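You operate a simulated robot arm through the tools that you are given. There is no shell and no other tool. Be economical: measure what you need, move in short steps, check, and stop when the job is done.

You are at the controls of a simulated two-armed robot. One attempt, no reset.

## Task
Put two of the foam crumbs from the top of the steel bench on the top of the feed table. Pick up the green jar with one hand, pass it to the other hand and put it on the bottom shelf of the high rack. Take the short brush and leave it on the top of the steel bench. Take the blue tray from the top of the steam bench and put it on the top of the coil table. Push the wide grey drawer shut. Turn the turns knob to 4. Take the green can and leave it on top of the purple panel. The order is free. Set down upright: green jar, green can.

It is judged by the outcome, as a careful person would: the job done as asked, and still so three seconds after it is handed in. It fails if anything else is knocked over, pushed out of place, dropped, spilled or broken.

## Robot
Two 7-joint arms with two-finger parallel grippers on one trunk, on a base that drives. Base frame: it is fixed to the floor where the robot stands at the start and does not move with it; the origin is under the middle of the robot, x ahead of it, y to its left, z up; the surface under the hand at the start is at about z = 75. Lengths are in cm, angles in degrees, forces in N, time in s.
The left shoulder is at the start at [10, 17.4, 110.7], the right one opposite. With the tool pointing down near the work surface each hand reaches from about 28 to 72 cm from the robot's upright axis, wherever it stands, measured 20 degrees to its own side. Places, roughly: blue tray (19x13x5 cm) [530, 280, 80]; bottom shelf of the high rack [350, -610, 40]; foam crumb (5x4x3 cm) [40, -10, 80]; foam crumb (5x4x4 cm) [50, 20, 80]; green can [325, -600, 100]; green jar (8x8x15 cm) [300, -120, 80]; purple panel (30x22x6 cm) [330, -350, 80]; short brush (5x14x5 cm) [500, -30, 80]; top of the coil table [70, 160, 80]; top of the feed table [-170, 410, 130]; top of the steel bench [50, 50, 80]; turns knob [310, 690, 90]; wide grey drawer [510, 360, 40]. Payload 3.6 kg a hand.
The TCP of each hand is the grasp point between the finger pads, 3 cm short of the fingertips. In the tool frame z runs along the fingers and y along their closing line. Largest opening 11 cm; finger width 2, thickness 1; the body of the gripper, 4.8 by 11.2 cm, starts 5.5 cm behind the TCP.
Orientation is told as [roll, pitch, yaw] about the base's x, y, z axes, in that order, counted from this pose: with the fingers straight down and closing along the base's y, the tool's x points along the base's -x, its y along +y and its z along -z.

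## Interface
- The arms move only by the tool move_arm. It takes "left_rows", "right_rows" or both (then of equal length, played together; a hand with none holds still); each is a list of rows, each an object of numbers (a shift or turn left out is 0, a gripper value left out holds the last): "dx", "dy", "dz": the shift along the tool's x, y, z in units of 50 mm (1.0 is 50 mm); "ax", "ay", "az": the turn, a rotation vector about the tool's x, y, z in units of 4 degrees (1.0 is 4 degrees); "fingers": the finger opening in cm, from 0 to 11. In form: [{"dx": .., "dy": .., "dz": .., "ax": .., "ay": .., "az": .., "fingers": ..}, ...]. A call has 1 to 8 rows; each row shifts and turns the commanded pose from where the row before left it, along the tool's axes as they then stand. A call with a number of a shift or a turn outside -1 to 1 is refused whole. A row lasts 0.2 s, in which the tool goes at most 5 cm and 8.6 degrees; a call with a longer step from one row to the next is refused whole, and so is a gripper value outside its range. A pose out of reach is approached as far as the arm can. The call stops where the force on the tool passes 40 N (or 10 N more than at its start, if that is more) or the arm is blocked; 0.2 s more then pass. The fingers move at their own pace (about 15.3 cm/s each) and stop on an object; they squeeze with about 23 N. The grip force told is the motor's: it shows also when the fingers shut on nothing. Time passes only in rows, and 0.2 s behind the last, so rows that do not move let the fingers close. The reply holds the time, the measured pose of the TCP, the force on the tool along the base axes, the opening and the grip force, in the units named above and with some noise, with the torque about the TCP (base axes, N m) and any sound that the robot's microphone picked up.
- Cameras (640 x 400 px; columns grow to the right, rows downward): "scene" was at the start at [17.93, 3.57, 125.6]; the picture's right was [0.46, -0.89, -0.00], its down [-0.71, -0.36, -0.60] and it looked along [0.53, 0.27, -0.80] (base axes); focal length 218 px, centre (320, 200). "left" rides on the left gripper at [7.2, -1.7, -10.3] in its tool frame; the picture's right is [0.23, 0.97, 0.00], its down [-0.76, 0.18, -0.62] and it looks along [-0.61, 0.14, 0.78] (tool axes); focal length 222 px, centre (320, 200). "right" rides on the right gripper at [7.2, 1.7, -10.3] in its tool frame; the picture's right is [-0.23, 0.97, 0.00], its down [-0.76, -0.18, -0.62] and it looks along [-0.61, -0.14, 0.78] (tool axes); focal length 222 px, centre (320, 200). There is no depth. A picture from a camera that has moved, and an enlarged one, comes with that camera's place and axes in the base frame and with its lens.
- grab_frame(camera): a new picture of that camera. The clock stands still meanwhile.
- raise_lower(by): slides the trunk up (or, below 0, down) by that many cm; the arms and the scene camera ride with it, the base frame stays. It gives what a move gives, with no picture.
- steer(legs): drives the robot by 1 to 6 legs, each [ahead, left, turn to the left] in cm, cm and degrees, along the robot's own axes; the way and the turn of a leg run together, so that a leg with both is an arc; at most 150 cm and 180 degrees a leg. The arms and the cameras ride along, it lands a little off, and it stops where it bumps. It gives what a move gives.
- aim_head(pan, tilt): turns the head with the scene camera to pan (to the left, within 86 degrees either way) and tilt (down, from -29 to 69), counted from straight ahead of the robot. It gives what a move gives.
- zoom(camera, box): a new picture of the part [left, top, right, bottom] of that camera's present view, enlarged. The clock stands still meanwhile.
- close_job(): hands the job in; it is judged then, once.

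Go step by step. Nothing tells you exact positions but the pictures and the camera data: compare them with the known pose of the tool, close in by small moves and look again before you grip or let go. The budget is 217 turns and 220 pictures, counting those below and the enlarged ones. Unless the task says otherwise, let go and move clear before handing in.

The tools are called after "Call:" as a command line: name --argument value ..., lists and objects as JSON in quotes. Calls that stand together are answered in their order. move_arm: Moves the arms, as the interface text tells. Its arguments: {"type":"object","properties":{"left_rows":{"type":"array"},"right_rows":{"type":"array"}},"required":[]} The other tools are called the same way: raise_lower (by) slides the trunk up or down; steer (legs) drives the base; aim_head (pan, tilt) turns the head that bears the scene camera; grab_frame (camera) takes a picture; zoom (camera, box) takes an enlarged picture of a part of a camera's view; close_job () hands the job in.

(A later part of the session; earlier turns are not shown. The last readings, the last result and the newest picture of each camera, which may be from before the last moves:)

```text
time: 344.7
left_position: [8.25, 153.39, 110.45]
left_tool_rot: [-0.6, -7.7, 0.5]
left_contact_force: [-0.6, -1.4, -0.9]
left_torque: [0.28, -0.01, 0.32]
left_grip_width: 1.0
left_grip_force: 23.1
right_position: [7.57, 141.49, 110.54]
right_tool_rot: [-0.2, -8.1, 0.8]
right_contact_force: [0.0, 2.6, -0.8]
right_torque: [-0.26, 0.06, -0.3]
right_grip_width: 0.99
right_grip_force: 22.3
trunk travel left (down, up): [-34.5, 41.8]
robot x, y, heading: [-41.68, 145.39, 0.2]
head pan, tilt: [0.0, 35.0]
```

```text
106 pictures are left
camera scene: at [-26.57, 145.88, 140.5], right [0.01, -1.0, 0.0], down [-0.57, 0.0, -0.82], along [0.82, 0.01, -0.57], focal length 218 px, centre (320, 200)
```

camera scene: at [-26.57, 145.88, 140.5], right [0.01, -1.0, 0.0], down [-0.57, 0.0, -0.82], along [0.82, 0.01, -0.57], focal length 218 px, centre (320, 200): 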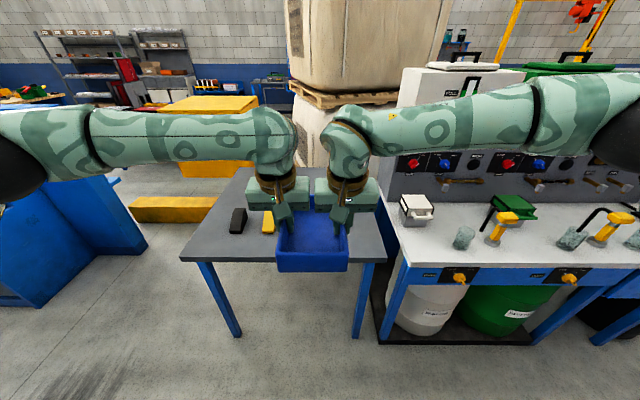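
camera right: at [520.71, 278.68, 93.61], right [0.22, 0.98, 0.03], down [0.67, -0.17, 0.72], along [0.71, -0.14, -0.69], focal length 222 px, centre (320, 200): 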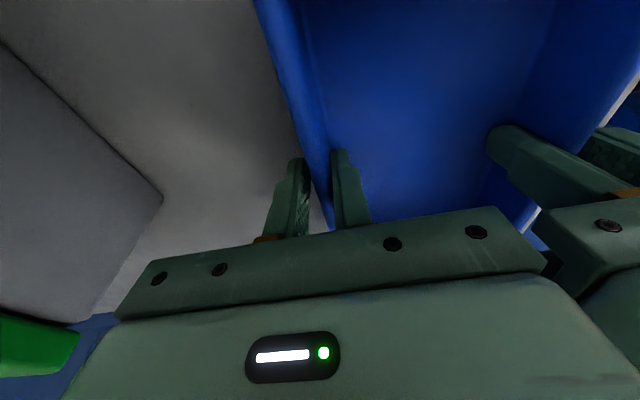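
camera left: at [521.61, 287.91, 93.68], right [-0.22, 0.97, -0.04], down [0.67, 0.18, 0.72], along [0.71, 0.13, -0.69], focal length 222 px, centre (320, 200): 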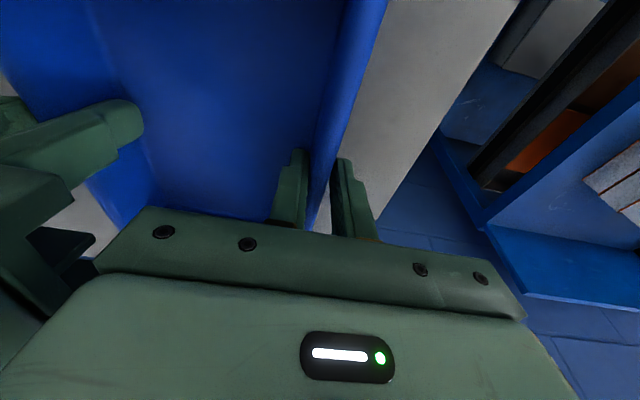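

The table is free at its right part, around y 126–147 beyond x≈31. I'll shift right and drive closer so the tray goes to about x 44–64, y 131–145.

Call:
steer --legs '[[32, -9, 0]]'

Call:
aim_head --pan 0 --tilt 50

Call:
grab_frame --camera "scene"

Call:
grab_frame --camera "left"

Call:
grab_frame --camera "right"

```text
time: 346.8
left_position: [40.15, 145.23, 110.43]
left_tool_rot: [-0.5, -7.5, 0.8]
left_contact_force: [0.7, -1.3, -0.7]
left_torque: [0.27, 0.01, 0.32]
left_grip_width: 0.99
left_grip_force: 23.1
right_position: [39.63, 133.3, 110.62]
right_tool_rot: [-0.1, -8.0, 1.3]
right_contact_force: [0.1, 1.8, -2.1]
right_torque: [-0.28, 0.06, -0.26]
right_grip_width: 0.99
right_grip_force: 23.3
trunk travel left (down, up): [-34.5, 41.8]
robot x, y, heading: [-9.82, 137.18, 0.9]
head pan, tilt: [0.0, 35.0]
```

```text
time: 347.6
left_position: [40.06, 145.31, 110.49]
left_tool_rot: [-0.5, -7.7, 0.7]
left_contact_force: [0.1, -1.9, -0.9]
left_torque: [0.27, 0.02, 0.35]
left_grip_width: 1.0
left_grip_force: 23.0
right_position: [39.44, 133.22, 110.64]
right_tool_rot: [-0.2, -8.0, 1.4]
right_contact_force: [-1.0, 2.5, -1.6]
right_torque: [-0.26, -0.04, -0.3]
right_grip_width: 0.99
right_grip_force: 23.1
trunk travel left (down, up): [-34.5, 41.8]
robot x, y, heading: [-9.56, 137.14, 1.1]
head pan, tilt: [0.0, 50.0]
```

```text
105 pictures are left
camera scene: at [4.18, 137.55, 138.34], right [0.02, -1.0, 0.0], down [-0.77, -0.01, -0.64], along [0.64, 0.01, -0.77], focal length 218 px, centre (320, 200)
```

scene: 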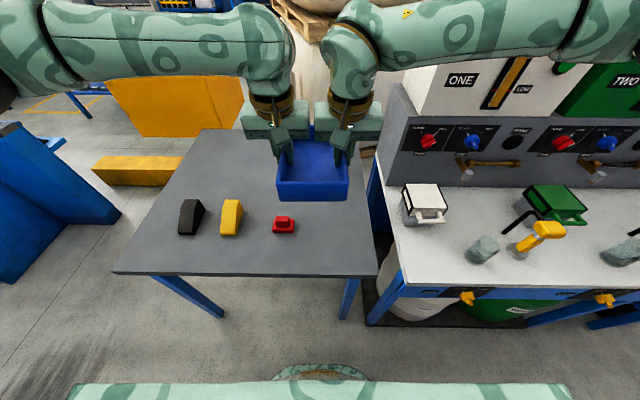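

```text
104 pictures are left
camera left: at [31.52, 143.6, 119.92], right [-0.24, 0.97, -0.04], down [0.67, 0.19, 0.72], along [0.7, 0.14, -0.7], focal length 222 px, centre (320, 200)
```

left: 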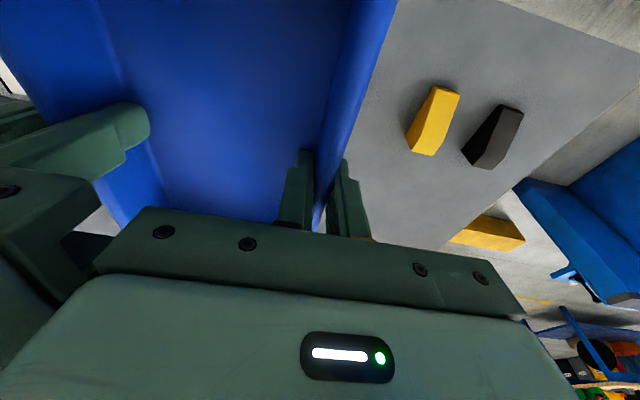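

```text
103 pictures are left
camera right: at [30.81, 134.97, 119.78], right [0.2, 0.98, 0.03], down [0.67, -0.16, 0.72], along [0.71, -0.13, -0.69], focal length 222 px, centre (320, 200)
```

right: 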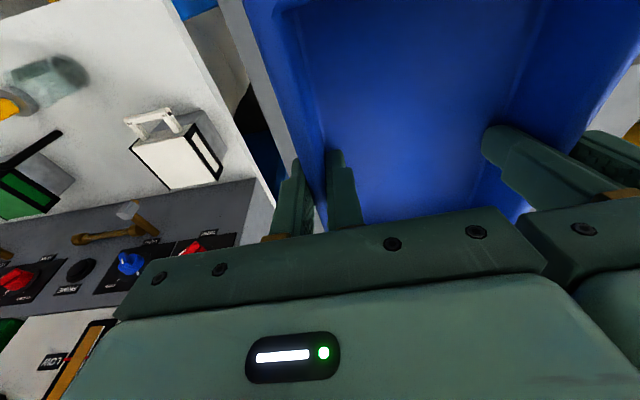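

Clear space confirmed. I'll move both hands 12 cm forward and 2.5 cm right, then lower together.

Call:
move_arm --left_rows '[{"dx": -0.594, "dy": -0.125, "dz": 0.083}, {"dx": -0.594, "dy": -0.125, "dz": 0.083}, {"dx": -0.594, "dy": -0.125, "dz": 0.083}, {"dx": -0.594, "dy": -0.125, "dz": 0.083}]' --right_rows '[{"dx": -0.594, "dy": -0.125, "dz": 0.083}, {"dx": -0.594, "dy": -0.125, "dz": 0.083}, {"dx": -0.594, "dy": -0.125, "dz": 0.083}, {"dx": -0.594, "dy": -0.125, "dz": 0.083}]'

Call:
raise_lower --by -20

Call:
grab_frame --camera "scene"

```text
time: 348.6
left_position: [52.28, 143.13, 110.19]
left_tool_rot: [-0.4, -7.6, 1.0]
left_contact_force: [5.6, 11.0, 6.8]
left_torque: [-0.41, 0.09, 0.43]
left_grip_width: 1.01
left_grip_force: 23.0
right_position: [51.85, 131.01, 110.52]
right_tool_rot: [-0.3, -7.8, 1.3]
right_contact_force: [-5.4, -12.3, -10.5]
right_torque: [-0.79, -0.01, 0.18]
right_grip_width: 0.97
right_grip_force: 23.6
trunk travel left (down, up): [-34.5, 41.8]
robot x, y, heading: [-9.8, 136.94, 1.1]
head pan, tilt: [0.0, 50.0]
```

```text
time: 350.8
left_position: [52.0, 143.1, 90.47]
left_tool_rot: [-0.4, -7.9, 0.8]
left_contact_force: [0.0, 25.4, 1.1]
left_torque: [0.18, 0.12, 0.26]
left_grip_width: 0.97
left_grip_force: 22.7
right_position: [51.51, 131.08, 90.66]
right_tool_rot: [-0.4, -8.1, 1.3]
right_contact_force: [-0.4, -25.4, -3.4]
right_torque: [-0.57, -0.1, -0.3]
right_grip_width: 1.0
right_grip_force: 22.6
trunk travel left (down, up): [-14.5, 61.8]
robot x, y, heading: [-9.8, 137.31, 1.2]
head pan, tilt: [0.0, 50.0]
```

```text
102 pictures are left
camera scene: at [13.81, 137.7, 117.65], right [0.02, -1.0, 0.0], down [-0.77, -0.01, -0.64], along [0.64, 0.01, -0.77], focal length 218 px, centre (320, 200)
```

scene: 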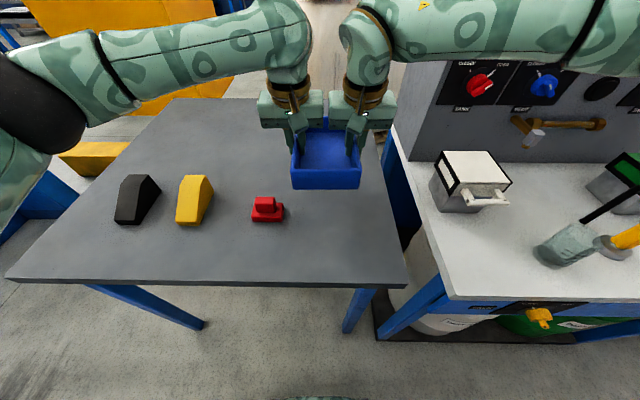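

Call:
move_arm --left_rows '[{"dx": 0.07, "dz": 0.495}, {"dx": 0.07, "dz": 0.495}, {"dx": 0.07, "dz": 0.495}]' --right_rows '[{"dx": 0.07, "dz": 0.495}, {"dx": 0.07, "dz": 0.495}, {"dx": 0.07, "dz": 0.495}]'

Call:
zoom --camera "scene" --box '[240, 90, 420, 230]'

```text
time: 351.6
left_position: [52.13, 142.98, 82.8]
left_tool_rot: [-0.1, -7.6, 0.9]
left_contact_force: [5.7, 33.2, -10.2]
left_torque: [0.77, 0.32, 0.39]
left_grip_width: 1.0
left_grip_force: 22.7
right_position: [51.71, 131.15, 82.89]
right_tool_rot: [-0.2, -7.9, 1.3]
right_contact_force: [-5.2, -33.4, 7.4]
right_torque: [0.24, -0.33, 0.08]
right_grip_width: 1.0
right_grip_force: 22.9
trunk travel left (down, up): [-14.5, 61.8]
robot x, y, heading: [-9.35, 136.94, 0.9]
head pan, tilt: [0.0, 50.0]
```

```text
2.86 times, centred on (330, 160) of scene
camera zoom: at [13.95, 137.7, 117.6], right [0.02, -1.0, 0.0], down [-0.77, -0.01, -0.64], along [0.64, 0.01, -0.77], focal length 622 px, centre (291, 314)
```

zoom: 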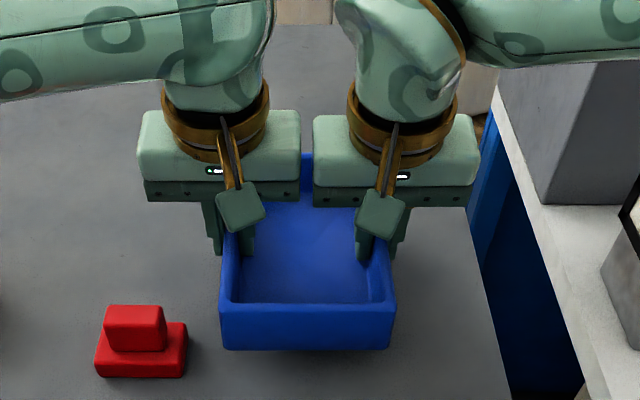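

Call:
move_arm --left_rows '[{"dy": 0.05}, {"dx": 0.03, "dz": 0.2}, {"dx": 0.03, "dz": 0.2}, {}]' --right_rows '[{"dy": -0.05}, {"dx": 0.03, "dz": 0.2}, {"dx": 0.03, "dz": 0.2}, {}]'

Call:
zoom --camera "scene" --box '[240, 90, 420, 230]'

```text
time: 352.6
left_position: [52.03, 143.11, 80.81]
left_tool_rot: [-0.7, -7.7, 0.8]
left_contact_force: [6.1, 6.4, -4.4]
left_torque: [0.57, -0.28, 0.49]
left_grip_width: 1.0
left_grip_force: 23.1
right_position: [51.65, 131.08, 81.17]
right_tool_rot: [-0.1, -8.0, 1.5]
right_contact_force: [-5.6, -7.2, 2.5]
right_torque: [-0.18, 0.24, 0.12]
right_grip_width: 0.97
right_grip_force: 22.9
trunk travel left (down, up): [-14.5, 61.8]
robot x, y, heading: [-9.74, 137.22, 1.1]
head pan, tilt: [0.0, 50.0]
```

```text
2.86 times, centred on (330, 160) of scene
camera zoom: at [13.87, 137.7, 117.63], right [0.02, -1.0, 0.0], down [-0.77, -0.01, -0.64], along [0.64, 0.01, -0.77], focal length 622 px, centre (291, 314)
```

zoom: 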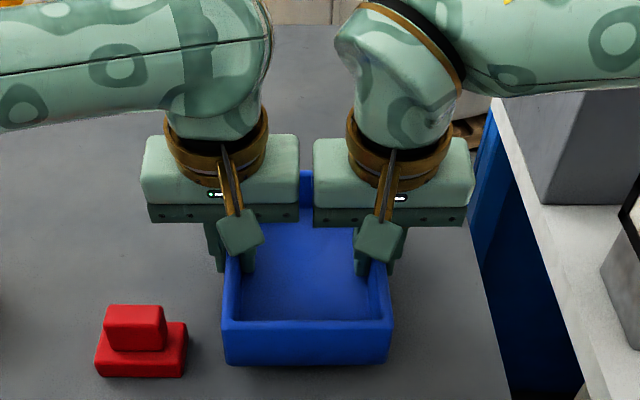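

Almost down. A few more small lowering steps until there's contact.

Call:
move_arm --left_rows '[{"dx": 0.015, "dz": 0.1}, {"dx": 0.015, "dz": 0.1}, {}]' --right_rows '[{"dx": 0.015, "dz": 0.1}, {"dx": 0.015, "dz": 0.1}, {}]'

Call:
zoom --camera "scene" --box '[240, 90, 420, 230]'

```text
time: 353.4
left_position: [51.98, 142.99, 79.74]
left_tool_rot: [-0.7, -7.7, 0.7]
left_contact_force: [6.9, -11.3, -3.6]
left_torque: [0.45, -0.18, 0.55]
left_grip_width: 1.03
left_grip_force: 23.3
right_position: [51.67, 130.95, 79.99]
right_tool_rot: [-0.2, -8.0, 1.5]
right_contact_force: [-6.9, 9.9, -0.2]
right_torque: [-0.2, 0.22, 0.28]
right_grip_width: 1.0
right_grip_force: 22.8
trunk travel left (down, up): [-14.5, 61.8]
robot x, y, heading: [-9.92, 137.04, 1.1]
head pan, tilt: [0.0, 50.0]
```

```text
2.86 times, centred on (330, 160) of scene
camera zoom: at [13.88, 137.7, 117.63], right [0.02, -1.0, 0.0], down [-0.77, -0.01, -0.64], along [0.64, 0.01, -0.77], focal length 622 px, centre (291, 314)
```

zoom: 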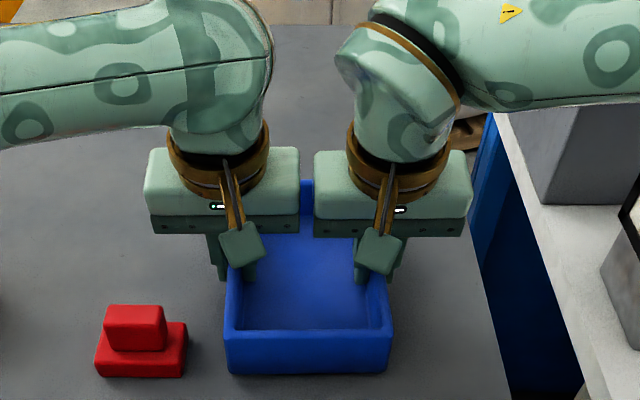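

Call:
move_arm --left_rows '[{"dx": 0.01, "dz": 0.07}, {"dx": 0.01, "dz": 0.07}, {}]' --right_rows '[{"dx": 0.01, "dz": 0.07}, {"dx": 0.01, "dz": 0.07}, {}]'

Call:
zoom --camera "scene" --box '[240, 90, 420, 230]'

```text
time: 354.2
left_position: [51.88, 143.17, 79.19]
left_tool_rot: [-0.8, -7.7, 0.8]
left_contact_force: [7.9, -26.1, 4.5]
left_torque: [0.29, 0.55, 0.54]
left_grip_width: 1.04
left_grip_force: 23.0
right_position: [51.5, 131.02, 79.38]
right_tool_rot: [0.0, -8.2, 1.5]
right_contact_force: [-5.9, 25.8, 2.0]
right_torque: [0.19, 0.24, 0.3]
right_grip_width: 0.98
right_grip_force: 22.9
trunk travel left (down, up): [-14.5, 61.8]
robot x, y, heading: [-9.7, 136.83, 0.8]
head pan, tilt: [0.0, 50.0]
```

```text
2.86 times, centred on (330, 160) of scene
camera zoom: at [13.82, 137.7, 117.65], right [0.02, -1.0, 0.0], down [-0.77, -0.01, -0.64], along [0.64, 0.01, -0.77], focal length 622 px, centre (291, 314)
```

zoom: 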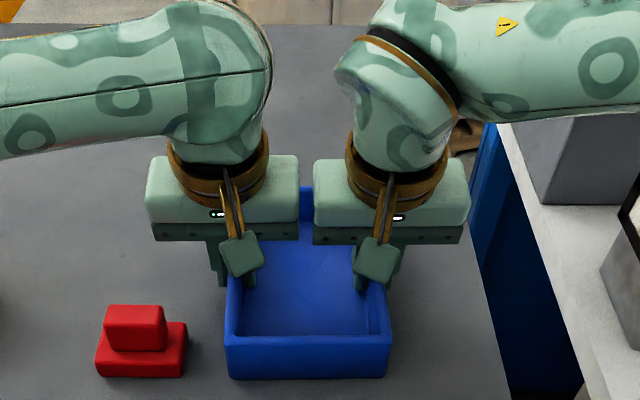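

The net vertical load has reversed, so the tray is resting on the table. Release both and rise.

Call:
move_arm --left_rows '[{"fingers": 4.5}, {}, {"dz": -0.4}, {"dz": -0.7}, {"dz": -0.7}, {"dz": -0.7}]' --right_rows '[{"fingers": 4.5}, {}, {"dz": -0.4}, {"dz": -0.7}, {"dz": -0.7}, {"dz": -0.7}]'

Call:
grab_frame --camera "scene"

```text
time: 355.6
left_position: [50.25, 143.21, 91.72]
left_tool_rot: [-0.4, -7.7, 0.8]
left_contact_force: [0.5, 0.3, 0.6]
left_torque: [0.0, 0.01, -0.01]
left_grip_width: 4.47
left_grip_force: 0.0
right_position: [49.64, 130.82, 92.02]
right_tool_rot: [-0.2, -8.0, 1.4]
right_contact_force: [-0.4, -0.4, 0.0]
right_torque: [0.02, -0.01, -0.01]
right_grip_width: 4.5
right_grip_force: 0.1
trunk travel left (down, up): [-14.5, 61.8]
robot x, y, heading: [-9.91, 136.67, 0.8]
head pan, tilt: [0.0, 50.0]
```

```text
97 pictures are left
camera scene: at [13.75, 137.7, 117.66], right [0.02, -1.0, 0.0], down [-0.77, -0.01, -0.64], along [0.64, 0.01, -0.77], focal length 218 px, centre (320, 200)
```

scene: 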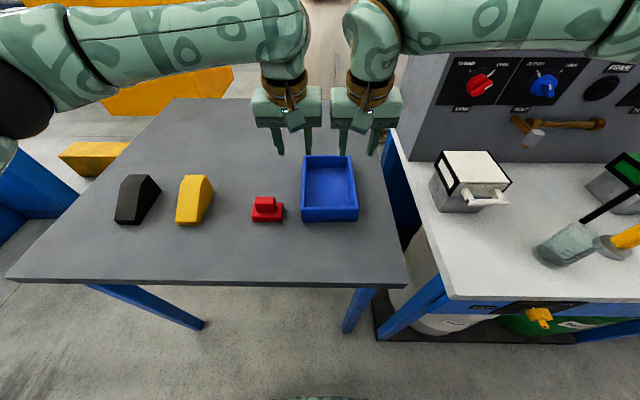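

The blue tray is on the coil table. Next the short brush near [500,-30]: I'll back out, turn south and return through the corridor.

Call:
raise_lower --by 15

Call:
steer --legs '[[-35, 0, 0], [0, 0, -91], [145, 0, 0], [108, 0, 0]]'

Call:
steer --legs '[[0, 0, 90], [130, 0, 0], [86, 62, 0], [86, 50, 0]]'

Call:
aim_head --pan -15 --tilt 15

Call:
grab_frame --camera "scene"

```text
time: 357.3
left_position: [50.38, 143.19, 106.37]
left_tool_rot: [-0.6, -7.6, 0.8]
left_contact_force: [0.5, -0.6, -1.1]
left_torque: [0.0, 0.02, -0.01]
left_grip_width: 4.49
left_grip_force: 0.0
right_position: [49.79, 130.87, 106.57]
right_tool_rot: [-0.2, -8.1, 1.4]
right_contact_force: [-1.2, 0.8, 0.0]
right_torque: [-0.01, 0.02, 0.01]
right_grip_width: 4.5
right_grip_force: 0.0
trunk travel left (down, up): [-29.5, 46.8]
robot x, y, heading: [-9.51, 136.98, 1.2]
head pan, tilt: [0.0, 50.0]
```

```text
time: 375.4
left_position: [-45.42, -176.8, 106.55]
left_tool_rot: [-0.4, -7.7, -92.0]
left_contact_force: [0.8, -1.8, 0.4]
left_torque: [0.0, 0.01, -0.01]
left_grip_width: 4.51
left_grip_force: 0.0
right_position: [-57.66, -175.73, 106.75]
right_tool_rot: [-0.2, -8.0, -91.4]
right_contact_force: [-0.8, -0.2, -0.3]
right_torque: [0.06, 0.0, -0.04]
right_grip_width: 4.5
right_grip_force: 0.1
trunk travel left (down, up): [-29.5, 46.8]
robot x, y, heading: [-48.29, -116.81, -91.8]
head pan, tilt: [0.0, 50.0]
```

```text
time: 395.4
left_position: [313.1, -12.76, 106.45]
left_tool_rot: [-0.5, -7.8, -2.3]
left_contact_force: [-0.1, 0.8, 0.5]
left_torque: [-0.01, -0.01, -0.01]
left_grip_width: 4.5
left_grip_force: 0.0
right_position: [311.95, -25.12, 106.67]
right_tool_rot: [-0.3, -7.9, -1.9]
right_contact_force: [-0.1, 0.1, 0.5]
right_torque: [0.01, 0.03, 0.0]
right_grip_width: 4.5
right_grip_force: 0.0
trunk travel left (down, up): [-29.5, 46.8]
robot x, y, heading: [253.02, -15.59, -2.2]
head pan, tilt: [0.0, 50.0]
```

```text
time: 396.4
left_position: [313.11, -13.0, 106.56]
left_tool_rot: [-0.5, -7.7, -2.4]
left_contact_force: [-0.7, -0.6, 0.1]
left_torque: [-0.01, 0.01, 0.03]
left_grip_width: 4.5
left_grip_force: 0.1
right_position: [311.9, -25.23, 106.67]
right_tool_rot: [-0.2, -8.1, -1.9]
right_contact_force: [0.9, 0.6, 0.6]
right_torque: [0.02, 0.03, 0.02]
right_grip_width: 4.5
right_grip_force: 0.0
trunk travel left (down, up): [-29.5, 46.8]
robot x, y, heading: [252.84, -15.36, -2.1]
head pan, tilt: [-15.0, 15.0]
```

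```text
96 pictures are left
camera scene: at [269.93, -18.54, 138.61], right [-0.29, -0.96, 0.0], down [-0.25, 0.08, -0.97], along [0.92, -0.28, -0.26], focal length 218 px, centre (320, 200)
```

scene: 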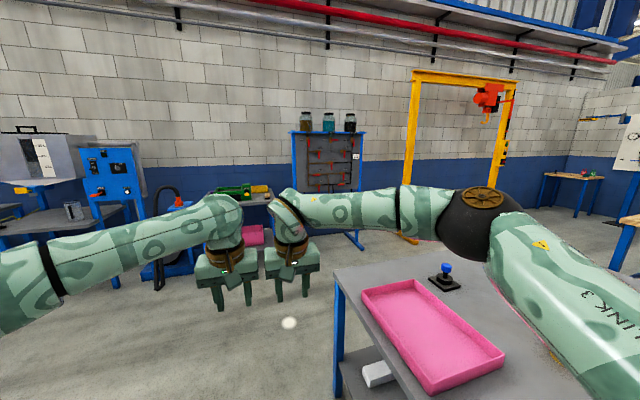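

The brush should be on the bench with the green boxes straight ahead. Drive on to x≈400.

Call:
steer --legs '[[90, 18, 2], [65, -10, 0]]'

Call:
aim_head --pan 0 --tilt 30

Call:
grab_frame --camera "scene"

```text
time: 404.4
left_position: [467.72, -3.61, 106.42]
left_tool_rot: [-0.5, -7.8, 0.0]
left_contact_force: [-0.1, -0.2, -0.2]
left_torque: [0.01, 0.0, 0.01]
left_grip_width: 4.5
left_grip_force: 0.0
right_position: [467.04, -16.08, 106.77]
right_tool_rot: [-0.2, -8.0, 0.7]
right_contact_force: [0.1, -0.4, -0.4]
right_torque: [0.03, 0.0, -0.03]
right_grip_width: 4.51
right_grip_force: 0.1
trunk travel left (down, up): [-29.5, 46.8]
robot x, y, heading: [407.99, -9.23, 0.0]
head pan, tilt: [-15.0, 15.0]
```

```text
time: 405.2
left_position: [467.58, -3.55, 106.54]
left_tool_rot: [-0.4, -7.7, 0.1]
left_contact_force: [0.2, 1.5, 0.5]
left_torque: [-0.03, 0.01, 0.0]
left_grip_width: 4.5
left_grip_force: 0.0
right_position: [467.12, -16.0, 106.65]
right_tool_rot: [-0.3, -8.1, 0.7]
right_contact_force: [-0.6, -0.3, 0.6]
right_torque: [0.0, -0.01, -0.01]
right_grip_width: 4.51
right_grip_force: 0.0
trunk travel left (down, up): [-29.5, 46.8]
robot x, y, heading: [407.55, -8.8, 0.1]
head pan, tilt: [0.0, 30.0]
```

```text
95 pictures are left
camera scene: at [424.83, -8.83, 136.2], right [0.0, -1.0, 0.0], down [-0.5, 0.0, -0.87], along [0.87, 0.0, -0.5], focal length 218 px, centre (320, 200)
```

scene: 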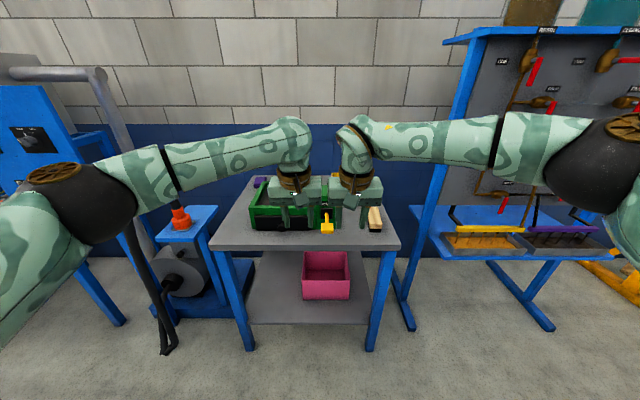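

Call:
zoom --camera "scene" --box '[230, 160, 430, 285]'

```text
3.20 times, centred on (330, 222) of scene
camera zoom: at [424.83, -8.83, 136.2], right [0.0, -1.0, 0.0], down [-0.5, 0.0, -0.87], along [0.87, 0.0, -0.5], focal length 697 px, centre (288, 128)
```

zoom: 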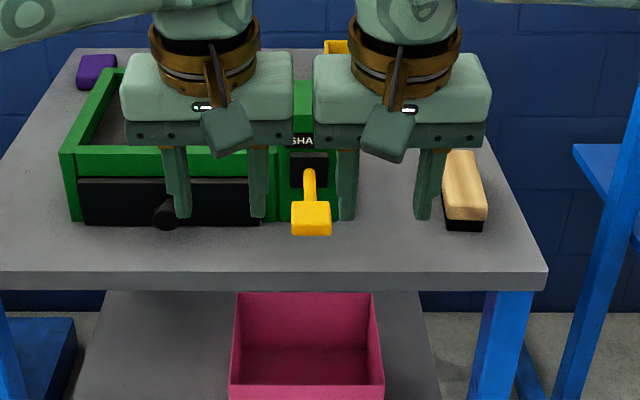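

The brush (wood block, bristles down) lies at about [508,-34.5], long axis along x, so I'll grip it across y with the right hand. Drive in so the hand is above it.

Call:
steer --legs '[[37, -18, 0]]'

Call:
move_arm --right_rows '[{"dz": 0.7, "fingers": 9}, {"dz": 0.7}]' --left_rows '[{"dx": 0.8, "dy": 0.3}, {"dx": 0.8, "dy": 0.3}]'

Call:
grab_frame --camera "right"

Call:
grab_frame --camera "scene"

```text
time: 407.8
left_position: [504.56, -22.32, 106.47]
left_tool_rot: [-0.3, -7.7, -0.3]
left_contact_force: [0.2, 0.4, -0.7]
left_torque: [0.0, -0.02, 0.01]
left_grip_width: 4.5
left_grip_force: 0.0
right_position: [503.95, -34.58, 106.72]
right_tool_rot: [-0.2, -8.0, 0.2]
right_contact_force: [0.2, -0.2, 0.0]
right_torque: [0.02, 0.01, 0.02]
right_grip_width: 4.51
right_grip_force: 0.0
trunk travel left (down, up): [-29.5, 46.8]
robot x, y, heading: [444.26, -27.08, -0.1]
head pan, tilt: [0.0, 30.0]
```

```text
time: 408.4
left_position: [496.5, -19.25, 105.41]
left_tool_rot: [-0.3, -7.7, -0.3]
left_contact_force: [0.2, -0.4, 0.5]
left_torque: [-0.01, 0.01, 0.01]
left_grip_width: 4.51
left_grip_force: 0.0
right_position: [505.03, -34.76, 99.69]
right_tool_rot: [-0.3, -8.2, 0.3]
right_contact_force: [-0.3, -0.5, 0.6]
right_torque: [-0.01, 0.04, 0.01]
right_grip_width: 8.99
right_grip_force: 0.1
trunk travel left (down, up): [-29.5, 46.8]
robot x, y, heading: [444.34, -27.44, -0.2]
head pan, tilt: [0.0, 30.0]
```

```text
93 pictures are left
camera right: at [496.32, -32.98, 108.85], right [0.22, 0.98, 0.03], down [0.67, -0.17, 0.72], along [0.71, -0.14, -0.69], focal length 222 px, centre (320, 200)
```

right: 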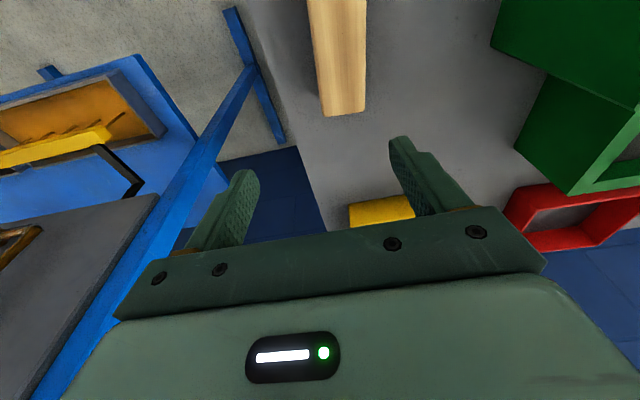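

```text
92 pictures are left
camera scene: at [461.67, -27.07, 136.2], right [0.0, -1.0, 0.0], down [-0.5, 0.0, -0.87], along [0.87, 0.0, -0.5], focal length 218 px, centre (320, 200)
```

scene: 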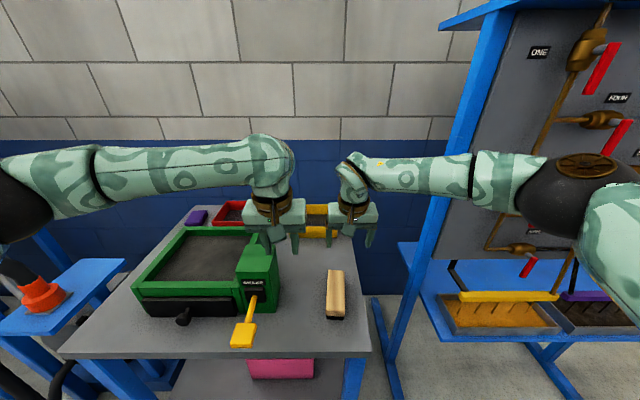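

Call:
move_arm --right_rows '[{"dx": 0.142, "dy": 0.13, "dz": 0.808}, {"dx": 0.142, "dy": 0.13, "dz": 0.808}, {"dx": 0.142, "dy": 0.13, "dz": 0.808}, {"dx": 0.142, "dy": 0.13, "dz": 0.6}]'

Call:
grab_frame --camera "right"

Call:
zoom --camera "scene" --box '[270, 190, 410, 350]'

```text
time: 409.4
left_position: [496.74, -19.18, 105.49]
left_tool_rot: [-0.5, -7.7, -0.2]
left_contact_force: [-0.3, 0.1, 0.0]
left_torque: [0.0, -0.01, -0.01]
left_grip_width: 4.51
left_grip_force: 0.2
right_position: [504.15, -32.21, 84.32]
right_tool_rot: [-0.2, -8.2, 0.4]
right_contact_force: [-0.2, -0.7, -0.6]
right_torque: [0.02, -0.03, 0.02]
right_grip_width: 8.98
right_grip_force: 0.1
trunk travel left (down, up): [-29.5, 46.8]
robot x, y, heading: [444.81, -26.99, -0.1]
head pan, tilt: [0.0, 30.0]
```

```text
91 pictures are left
camera right: at [495.49, -30.32, 93.55], right [0.22, 0.97, 0.03], down [0.67, -0.17, 0.72], along [0.71, -0.14, -0.69], focal length 222 px, centre (320, 200)
```

right: 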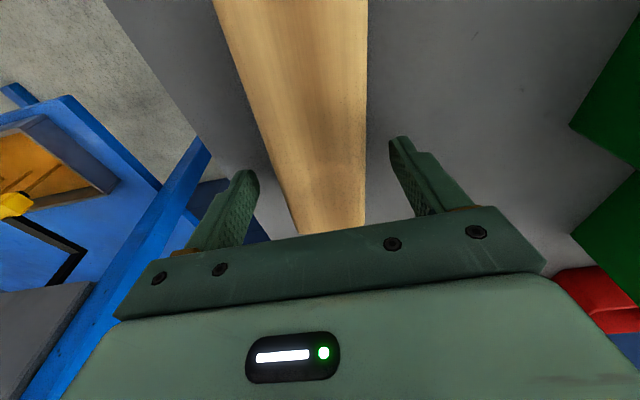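

```text
2.50 times, centred on (340, 270) of scene
camera zoom: at [461.71, -27.06, 136.19], right [0.0, -1.0, 0.0], down [-0.5, 0.0, -0.87], along [0.87, 0.0, -0.5], focal length 544 px, centre (270, 25)
```

zoom: 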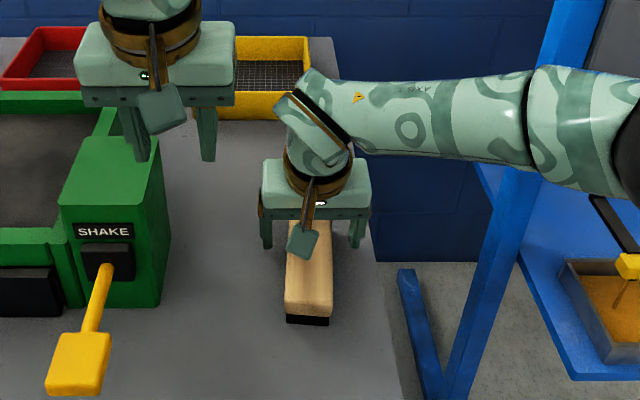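

The brush top looks to be about z=84, so the fingers are already beside it. I'll shift back 2.5 cm to its middle, lower 1.5 cm more and grip.

Call:
move_arm --right_rows '[{"dx": 0.5, "dz": -0.07}, {"dz": 0.3, "dx": 0.03}, {"fingers": 2}, {}, {}]'

Call:
grab_frame --camera "right"

```text
time: 410.6
left_position: [496.49, -19.07, 105.52]
left_tool_rot: [-0.6, -7.8, -0.1]
left_contact_force: [0.6, 0.1, -0.6]
left_torque: [0.03, 0.0, 0.02]
left_grip_width: 4.48
left_grip_force: 0.0
right_position: [501.67, -32.02, 83.19]
right_tool_rot: [-0.1, -8.3, 0.4]
right_contact_force: [0.6, 11.6, 19.8]
right_torque: [0.93, 0.09, -0.06]
right_grip_width: 5.11
right_grip_force: 23.3
trunk travel left (down, up): [-29.5, 46.8]
robot x, y, heading: [444.63, -27.08, 0.1]
head pan, tilt: [0.0, 30.0]
```

```text
89 pictures are left
camera right: at [492.96, -30.15, 92.26], right [0.22, 0.98, 0.03], down [0.67, -0.17, 0.73], along [0.71, -0.14, -0.69], focal length 222 px, centre (320, 200)
```

right: 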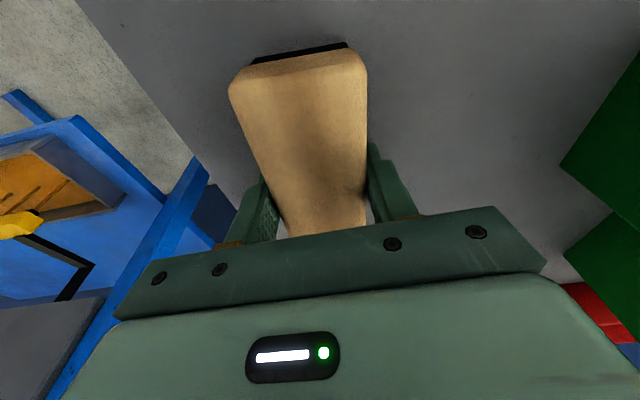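

The brush is gripped. Lift and back out.

Call:
move_arm --right_rows '[{"dz": -0.6}, {"dz": -0.9}, {"dz": -0.9}, {"dz": -0.9}, {"dz": -0.9}]'

Call:
steer --legs '[[-50, 15, 0]]'

Call:
grab_frame --camera "right"

```text
time: 411.8
left_position: [496.55, -19.22, 105.41]
left_tool_rot: [-0.5, -7.8, -0.3]
left_contact_force: [0.6, 0.0, -0.3]
left_torque: [0.03, 0.03, 0.0]
left_grip_width: 4.5
left_grip_force: 0.1
right_position: [498.69, -32.02, 103.91]
right_tool_rot: [-0.3, -7.9, 0.3]
right_contact_force: [0.5, -0.2, -1.2]
right_torque: [-0.01, 0.0, -0.02]
right_grip_width: 5.09
right_grip_force: 23.1
trunk travel left (down, up): [-29.5, 46.8]
robot x, y, heading: [444.25, -27.22, -0.1]
head pan, tilt: [0.0, 30.0]
```

```text
time: 414.7
left_position: [448.3, -4.65, 105.56]
left_tool_rot: [-0.5, -7.7, -1.2]
left_contact_force: [-0.5, -0.2, 0.1]
left_torque: [-0.01, 0.0, 0.0]
left_grip_width: 4.54
left_grip_force: 0.1
right_position: [450.18, -17.58, 103.87]
right_tool_rot: [-0.2, -8.1, -0.6]
right_contact_force: [0.1, -0.3, -0.5]
right_torque: [0.0, 0.0, -0.01]
right_grip_width: 5.07
right_grip_force: 23.4
trunk travel left (down, up): [-29.5, 46.8]
robot x, y, heading: [396.21, -11.95, -0.8]
head pan, tilt: [0.0, 30.0]
```

```text
88 pictures are left
camera right: at [441.58, -15.66, 113.01], right [0.24, 0.97, 0.03], down [0.66, -0.18, 0.72], along [0.71, -0.15, -0.69], focal length 222 px, centre (320, 200)
```

right: 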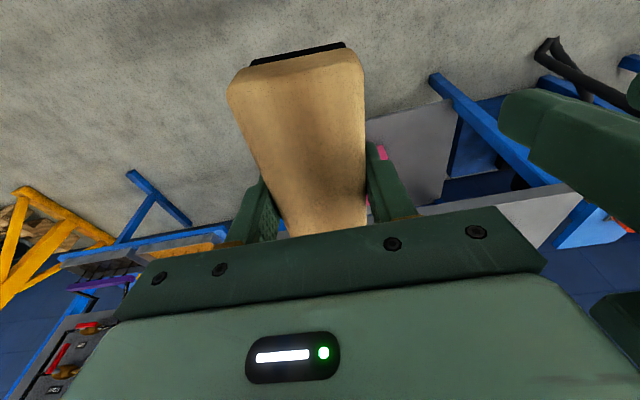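

Brush secured. Now the drive back round to the steel bench's aisle side.

Call:
steer --legs '[[0, 0, 180], [0, -18, 1], [125, 0, 0], [86, 62, 0], [86, 60, 0]]'

Call:
steer --legs '[[140, 0, 0], [0, 0, -90], [120, 0, 0], [0, 0, -90]]'

Call:
aim_head --pan 0 --tilt 40

Call:
grab_frame --camera "scene"

```text
time: 439.5
left_position: [49.81, -127.75, 105.39]
left_tool_rot: [-0.5, -7.7, -179.0]
left_contact_force: [-0.5, 0.1, -0.9]
left_torque: [-0.01, -0.01, 0.02]
left_grip_width: 4.5
left_grip_force: 0.0
right_position: [47.43, -114.92, 103.9]
right_tool_rot: [-0.2, -8.0, -178.4]
right_contact_force: [0.6, -0.1, -1.3]
right_torque: [0.02, 0.0, 0.0]
right_grip_width: 4.96
right_grip_force: 22.9
trunk travel left (down, up): [-29.5, 46.8]
robot x, y, heading: [101.75, -118.93, -178.9]
head pan, tilt: [0.0, 30.0]
```

```text
time: 459.8
left_position: [8.92, 7.77, 105.42]
left_tool_rot: [-0.4, -7.7, 1.5]
left_contact_force: [0.3, -0.5, 0.5]
left_torque: [0.01, 0.0, 0.03]
left_grip_width: 4.5
left_grip_force: 0.0
right_position: [11.41, -4.93, 103.86]
right_tool_rot: [-0.2, -8.0, 2.1]
right_contact_force: [0.0, 0.2, -1.7]
right_torque: [-0.01, 0.01, 0.01]
right_grip_width: 4.98
right_grip_force: 23.0
trunk travel left (down, up): [-29.5, 46.8]
robot x, y, heading: [-42.88, -2.1, 1.5]
head pan, tilt: [0.0, 30.0]
```

```text
time: 460.6
left_position: [8.83, 7.61, 105.5]
left_tool_rot: [-0.5, -7.7, 1.5]
left_contact_force: [0.7, 1.1, 0.0]
left_torque: [-0.01, 0.04, 0.0]
left_grip_width: 4.51
left_grip_force: 0.0
right_position: [11.56, -5.01, 103.75]
right_tool_rot: [-0.2, -8.1, 2.1]
right_contact_force: [-0.1, -0.6, -0.8]
right_torque: [0.02, -0.01, 0.0]
right_grip_width: 4.99
right_grip_force: 23.4
trunk travel left (down, up): [-29.5, 46.8]
robot x, y, heading: [-43.31, -1.74, 1.8]
head pan, tilt: [0.0, 40.0]
```

```text
87 pictures are left
camera scene: at [-26.32, -1.16, 134.66], right [0.03, -1.0, 0.0], down [-0.64, -0.02, -0.77], along [0.77, 0.02, -0.64], focal length 218 px, centre (320, 200)
```

scene: 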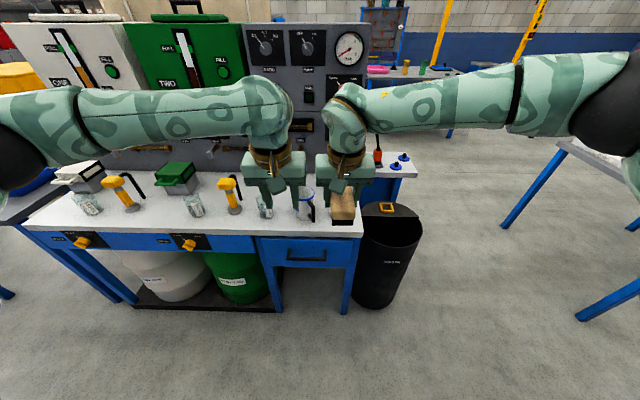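

The bench is in front. The free patch where the crumbs were, around [47,13], suits the brush. Sidestep left, then in.

Call:
steer --legs '[[0, 18, -1.7], [34, 0, 0]]'

Call:
aim_head --pan 0 --tilt 52

Call:
grab_frame --camera "scene"

Call:
grab_frame --camera "right"

```text
time: 463.9
left_position: [42.51, 24.38, 105.43]
left_tool_rot: [-0.6, -7.6, -0.4]
left_contact_force: [-0.2, 0.6, -0.6]
left_torque: [0.02, 0.02, 0.0]
left_grip_width: 4.5
left_grip_force: 0.1
right_position: [44.67, 11.51, 103.8]
right_tool_rot: [-0.1, -8.0, 0.2]
right_contact_force: [0.6, 0.5, -1.0]
right_torque: [-0.02, 0.08, 0.0]
right_grip_width: 4.95
right_grip_force: 22.8
trunk travel left (down, up): [-29.5, 46.8]
robot x, y, heading: [-9.44, 16.28, -0.5]
head pan, tilt: [0.0, 40.0]
```

```text
time: 464.6
left_position: [42.45, 24.3, 105.45]
left_tool_rot: [-0.6, -7.7, -0.4]
left_contact_force: [-0.1, -0.7, 0.2]
left_torque: [0.01, -0.02, 0.02]
left_grip_width: 4.52
left_grip_force: 0.0
right_position: [44.57, 11.51, 103.78]
right_tool_rot: [-0.3, -7.9, 0.2]
right_contact_force: [0.0, 0.4, -1.8]
right_torque: [-0.01, 0.02, 0.0]
right_grip_width: 4.94
right_grip_force: 22.4
trunk travel left (down, up): [-29.5, 46.8]
robot x, y, heading: [-9.85, 16.48, -0.2]
head pan, tilt: [0.0, 52.0]
```

```text
86 pictures are left
camera scene: at [5.92, 16.54, 132.98], right [0.0, -1.0, 0.0], down [-0.79, 0.0, -0.62], along [0.62, 0.0, -0.79], focal length 218 px, centre (320, 200)
```

scene: 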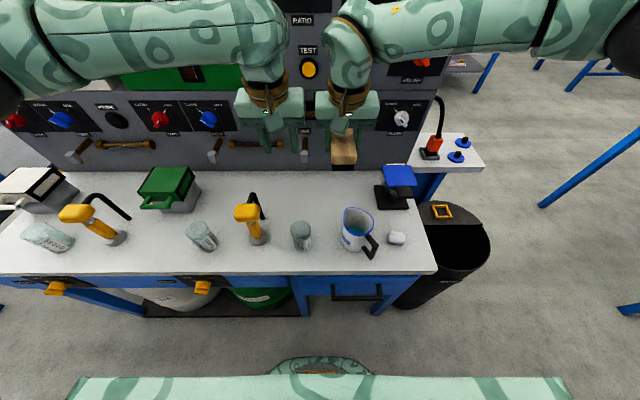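

```text
85 pictures are left
camera right: at [35.91, 13.29, 112.99], right [0.22, 0.97, 0.03], down [0.67, -0.17, 0.72], along [0.71, -0.14, -0.69], focal length 222 px, centre (320, 200)
```

right: 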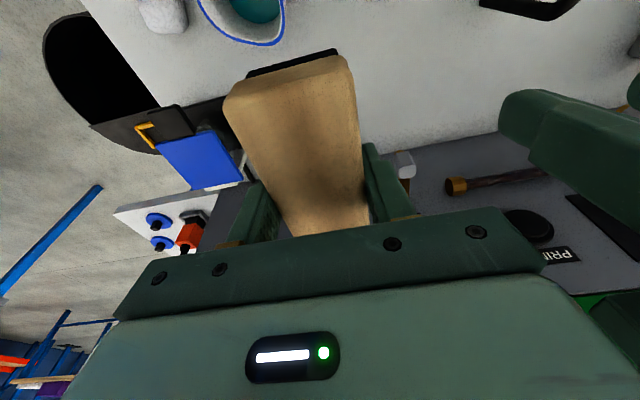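

Path is clear: TCP to about [44,14.5], between jug and canister rows and short of the levers. Lower most of the way.

Call:
move_arm --right_rows '[{"dx": 0.137, "dy": 0.12, "dz": 0.83}, {"dx": 0.137, "dy": 0.12, "dz": 0.83}, {"dx": 0.137, "dy": 0.12, "dz": 0.83}, {"dx": 0.137, "dy": 0.12, "dz": 0.83}, {"dx": 0.137, "dy": 0.12, "dz": 0.83}, {"dx": 0.06, "dz": 0.4}]'

Call:
grab_frame --camera "scene"

```text
time: 466.0
left_position: [42.39, 24.3, 105.49]
left_tool_rot: [-0.5, -7.7, -0.4]
left_contact_force: [0.4, -0.8, -0.6]
left_torque: [0.01, -0.02, -0.02]
left_grip_width: 4.51
left_grip_force: 0.0
right_position: [44.02, 14.22, 80.58]
right_tool_rot: [-0.2, -8.2, 0.1]
right_contact_force: [0.8, 1.0, -0.4]
right_torque: [0.01, 0.0, 0.0]
right_grip_width: 4.97
right_grip_force: 23.0
trunk travel left (down, up): [-29.5, 46.8]
robot x, y, heading: [-9.55, 16.32, -0.1]
head pan, tilt: [0.0, 52.0]
```

```text
84 pictures are left
camera scene: at [5.93, 16.54, 132.98], right [0.0, -1.0, 0.0], down [-0.79, 0.0, -0.62], along [0.62, 0.0, -0.79], focal length 218 px, centre (320, 200)
```

scene: 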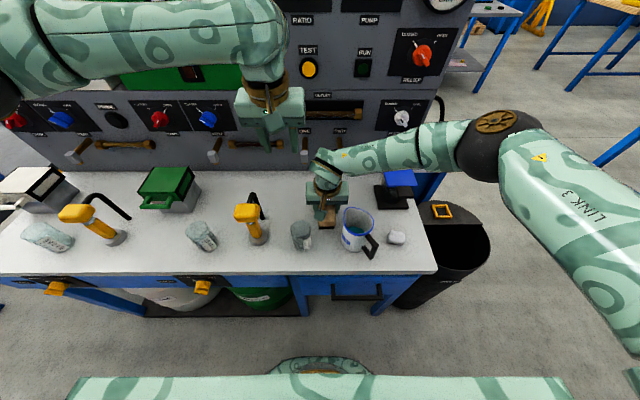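

Call:
move_arm --right_rows '[{"dx": 0.03, "dz": 0.2}, {"dx": 0.02, "dz": 0.15}, {"dx": 0.01, "dz": 0.08}, {}]'

Call:
zoom --camera "scene" --box '[260, 150, 440, 270]'

```text
time: 467.0
left_position: [42.45, 24.42, 105.38]
left_tool_rot: [-0.6, -7.6, -0.4]
left_contact_force: [-0.5, 0.1, -0.4]
left_torque: [0.04, 0.06, 0.0]
left_grip_width: 4.52
left_grip_force: 0.0
right_position: [44.07, 14.42, 78.52]
right_tool_rot: [-0.2, -8.1, 0.2]
right_contact_force: [-0.2, 0.1, -1.0]
right_torque: [0.0, 0.02, 0.03]
right_grip_width: 4.96
right_grip_force: 22.8
trunk travel left (down, up): [-29.5, 46.8]
robot x, y, heading: [-9.6, 16.22, -0.3]
head pan, tilt: [0.0, 52.0]
```

```text
3.33 times, centred on (350, 210) of scene
camera zoom: at [5.93, 16.55, 132.98], right [0.0, -1.0, 0.0], down [-0.79, 0.0, -0.62], along [0.62, 0.0, -0.79], focal length 726 px, centre (220, 167)
```

zoom: 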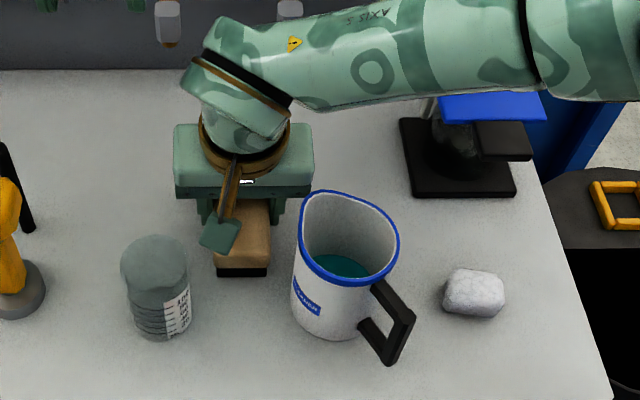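

Call:
move_arm --right_rows '[{"dz": 0.06}, {"dz": 0.06}, {}]'

```text
time: 467.8
left_position: [42.28, 24.3, 105.45]
left_tool_rot: [-0.4, -7.8, -0.5]
left_contact_force: [0.4, 0.2, 0.0]
left_torque: [0.0, 0.01, -0.03]
left_grip_width: 4.48
left_grip_force: 0.0
right_position: [44.06, 14.41, 78.16]
right_tool_rot: [-0.3, -8.3, 0.3]
right_contact_force: [3.0, -1.4, 14.1]
right_torque: [0.33, -0.1, -0.08]
right_grip_width: 4.98
right_grip_force: 23.1
trunk travel left (down, up): [-29.5, 46.8]
robot x, y, heading: [-9.61, 16.56, -0.1]
head pan, tilt: [0.0, 52.0]
```

Contact felt. Open modestly and rise straight up.

Call:
move_arm --right_rows '[{"fingers": 7}, {}, {"dz": -0.3}, {"dz": -0.8, "dx": -0.1}, {"dz": -0.9, "dx": -0.12}, {"dz": -0.9, "dx": -0.12}, {"dz": -0.9, "dx": -0.12}]'

Call:
zoom --camera "scene" --box '[260, 150, 440, 270]'

```text
time: 469.3
left_position: [42.44, 24.22, 106.2]
left_tool_rot: [-1.1, -8.3, -0.2]
left_contact_force: [-0.3, 1.2, -0.3]
left_torque: [-0.04, 0.03, 0.0]
left_grip_width: 4.49
left_grip_force: 0.0
right_position: [43.52, 13.94, 91.92]
right_tool_rot: [-1.0, -7.5, 0.0]
right_contact_force: [0.3, -0.2, -0.5]
right_torque: [-0.02, 0.03, 0.05]
right_grip_width: 7.01
right_grip_force: 0.2
trunk travel left (down, up): [-29.5, 46.8]
robot x, y, heading: [-9.52, 16.26, -0.1]
head pan, tilt: [0.0, 52.0]
stopped in row 7 (left hand): the force on the tool passed its limit at 67 N (the readings are from after the stop); the commanded pose is now the measured one
```

```text
3.33 times, centred on (350, 210) of scene
camera zoom: at [5.89, 16.53, 132.98], right [0.0, -1.0, 0.0], down [-0.79, 0.0, -0.62], along [0.62, 0.0, -0.79], focal length 726 px, centre (220, 167)
```

zoom: 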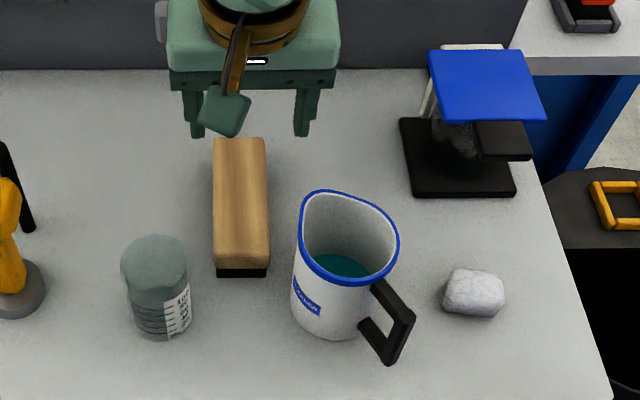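

The brush is placed. The rising right hand bumped my left one, so I'll move them apart and then back out.

Call:
move_arm --left_rows '[{"dy": 0.7}, {"dy": 0.7}, {"dy": 0.3}, {}, {}]' --right_rows '[{}, {"dy": -0.4}, {"dz": -0.8, "dx": -0.1}, {"dz": -0.9, "dx": -0.12}, {"dz": -0.7}]'

Call:
steer --legs '[[-36, 0, 0], [0, 0, -90], [132, 0, 0], [0, 0, 90]]'

Call:
steer --legs '[[140, 0, 0], [40, 0, 0]]'

Call:
aim_head --pan -10 --tilt 15

Call:
grab_frame --camera "scene"

```text
time: 470.5
left_position: [42.51, 32.77, 105.93]
left_tool_rot: [-1.2, -8.4, -0.3]
left_contact_force: [0.4, 0.5, 0.6]
left_torque: [0.0, -0.01, -0.04]
left_grip_width: 4.51
left_grip_force: 0.0
right_position: [42.94, 11.87, 104.02]
right_tool_rot: [-1.1, -7.4, 0.1]
right_contact_force: [-0.8, -0.1, 0.1]
right_torque: [0.01, -0.03, 0.0]
right_grip_width: 7.01
right_grip_force: 0.1
trunk travel left (down, up): [-29.5, 46.8]
robot x, y, heading: [-9.49, 16.47, -0.3]
head pan, tilt: [0.0, 52.0]
```

```text
time: 486.8
left_position: [5.87, -100.71, 105.9]
left_tool_rot: [-1.2, -8.4, 0.0]
left_contact_force: [0.4, -0.9, 0.2]
left_torque: [-0.01, -0.02, 0.03]
left_grip_width: 4.53
left_grip_force: 0.0
right_position: [6.31, -121.63, 103.92]
right_tool_rot: [-1.1, -7.5, 0.3]
right_contact_force: [0.0, -0.6, -0.1]
right_torque: [-0.04, -0.01, 0.01]
right_grip_width: 6.97
right_grip_force: 0.1
trunk travel left (down, up): [-29.5, 46.8]
robot x, y, heading: [-46.25, -117.5, -0.2]
head pan, tilt: [0.0, 52.0]
```

```text
time: 495.9
left_position: [187.89, -98.27, 105.78]
left_tool_rot: [-1.1, -8.3, 0.6]
left_contact_force: [0.5, -0.4, -0.3]
left_torque: [-0.01, 0.02, -0.03]
left_grip_width: 4.51
left_grip_force: 0.2
right_position: [188.58, -119.32, 103.84]
right_tool_rot: [-1.0, -7.3, 0.9]
right_contact_force: [-0.1, 1.0, 0.0]
right_torque: [0.0, 0.05, -0.01]
right_grip_width: 7.0
right_grip_force: 0.0
trunk travel left (down, up): [-29.5, 46.8]
robot x, y, heading: [135.86, -115.62, 0.8]
head pan, tilt: [0.0, 52.0]
```

```text
time: 496.9
left_position: [187.98, -98.27, 105.84]
left_tool_rot: [-1.1, -8.4, 0.6]
left_contact_force: [-0.3, 0.1, 0.2]
left_torque: [-0.01, 0.01, 0.03]
left_grip_width: 4.5
left_grip_force: 0.0
right_position: [188.56, -119.16, 103.92]
right_tool_rot: [-1.0, -7.5, 0.9]
right_contact_force: [-0.1, -0.4, 0.4]
right_torque: [0.01, -0.02, 0.03]
right_grip_width: 7.0
right_grip_force: 0.0
trunk travel left (down, up): [-29.5, 46.8]
robot x, y, heading: [135.89, -115.13, 0.8]
head pan, tilt: [-10.0, 15.0]
```

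```text
81 pictures are left
camera scene: at [153.09, -116.66, 138.61], right [-0.16, -0.99, 0.0], down [-0.26, 0.04, -0.97], along [0.95, -0.16, -0.26], focal length 218 px, centre (320, 200)
```

scene: 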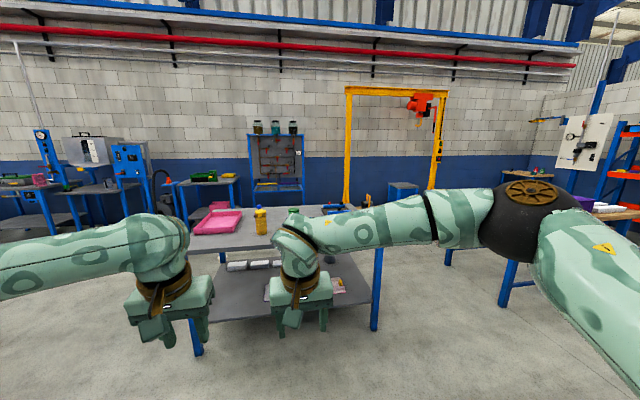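

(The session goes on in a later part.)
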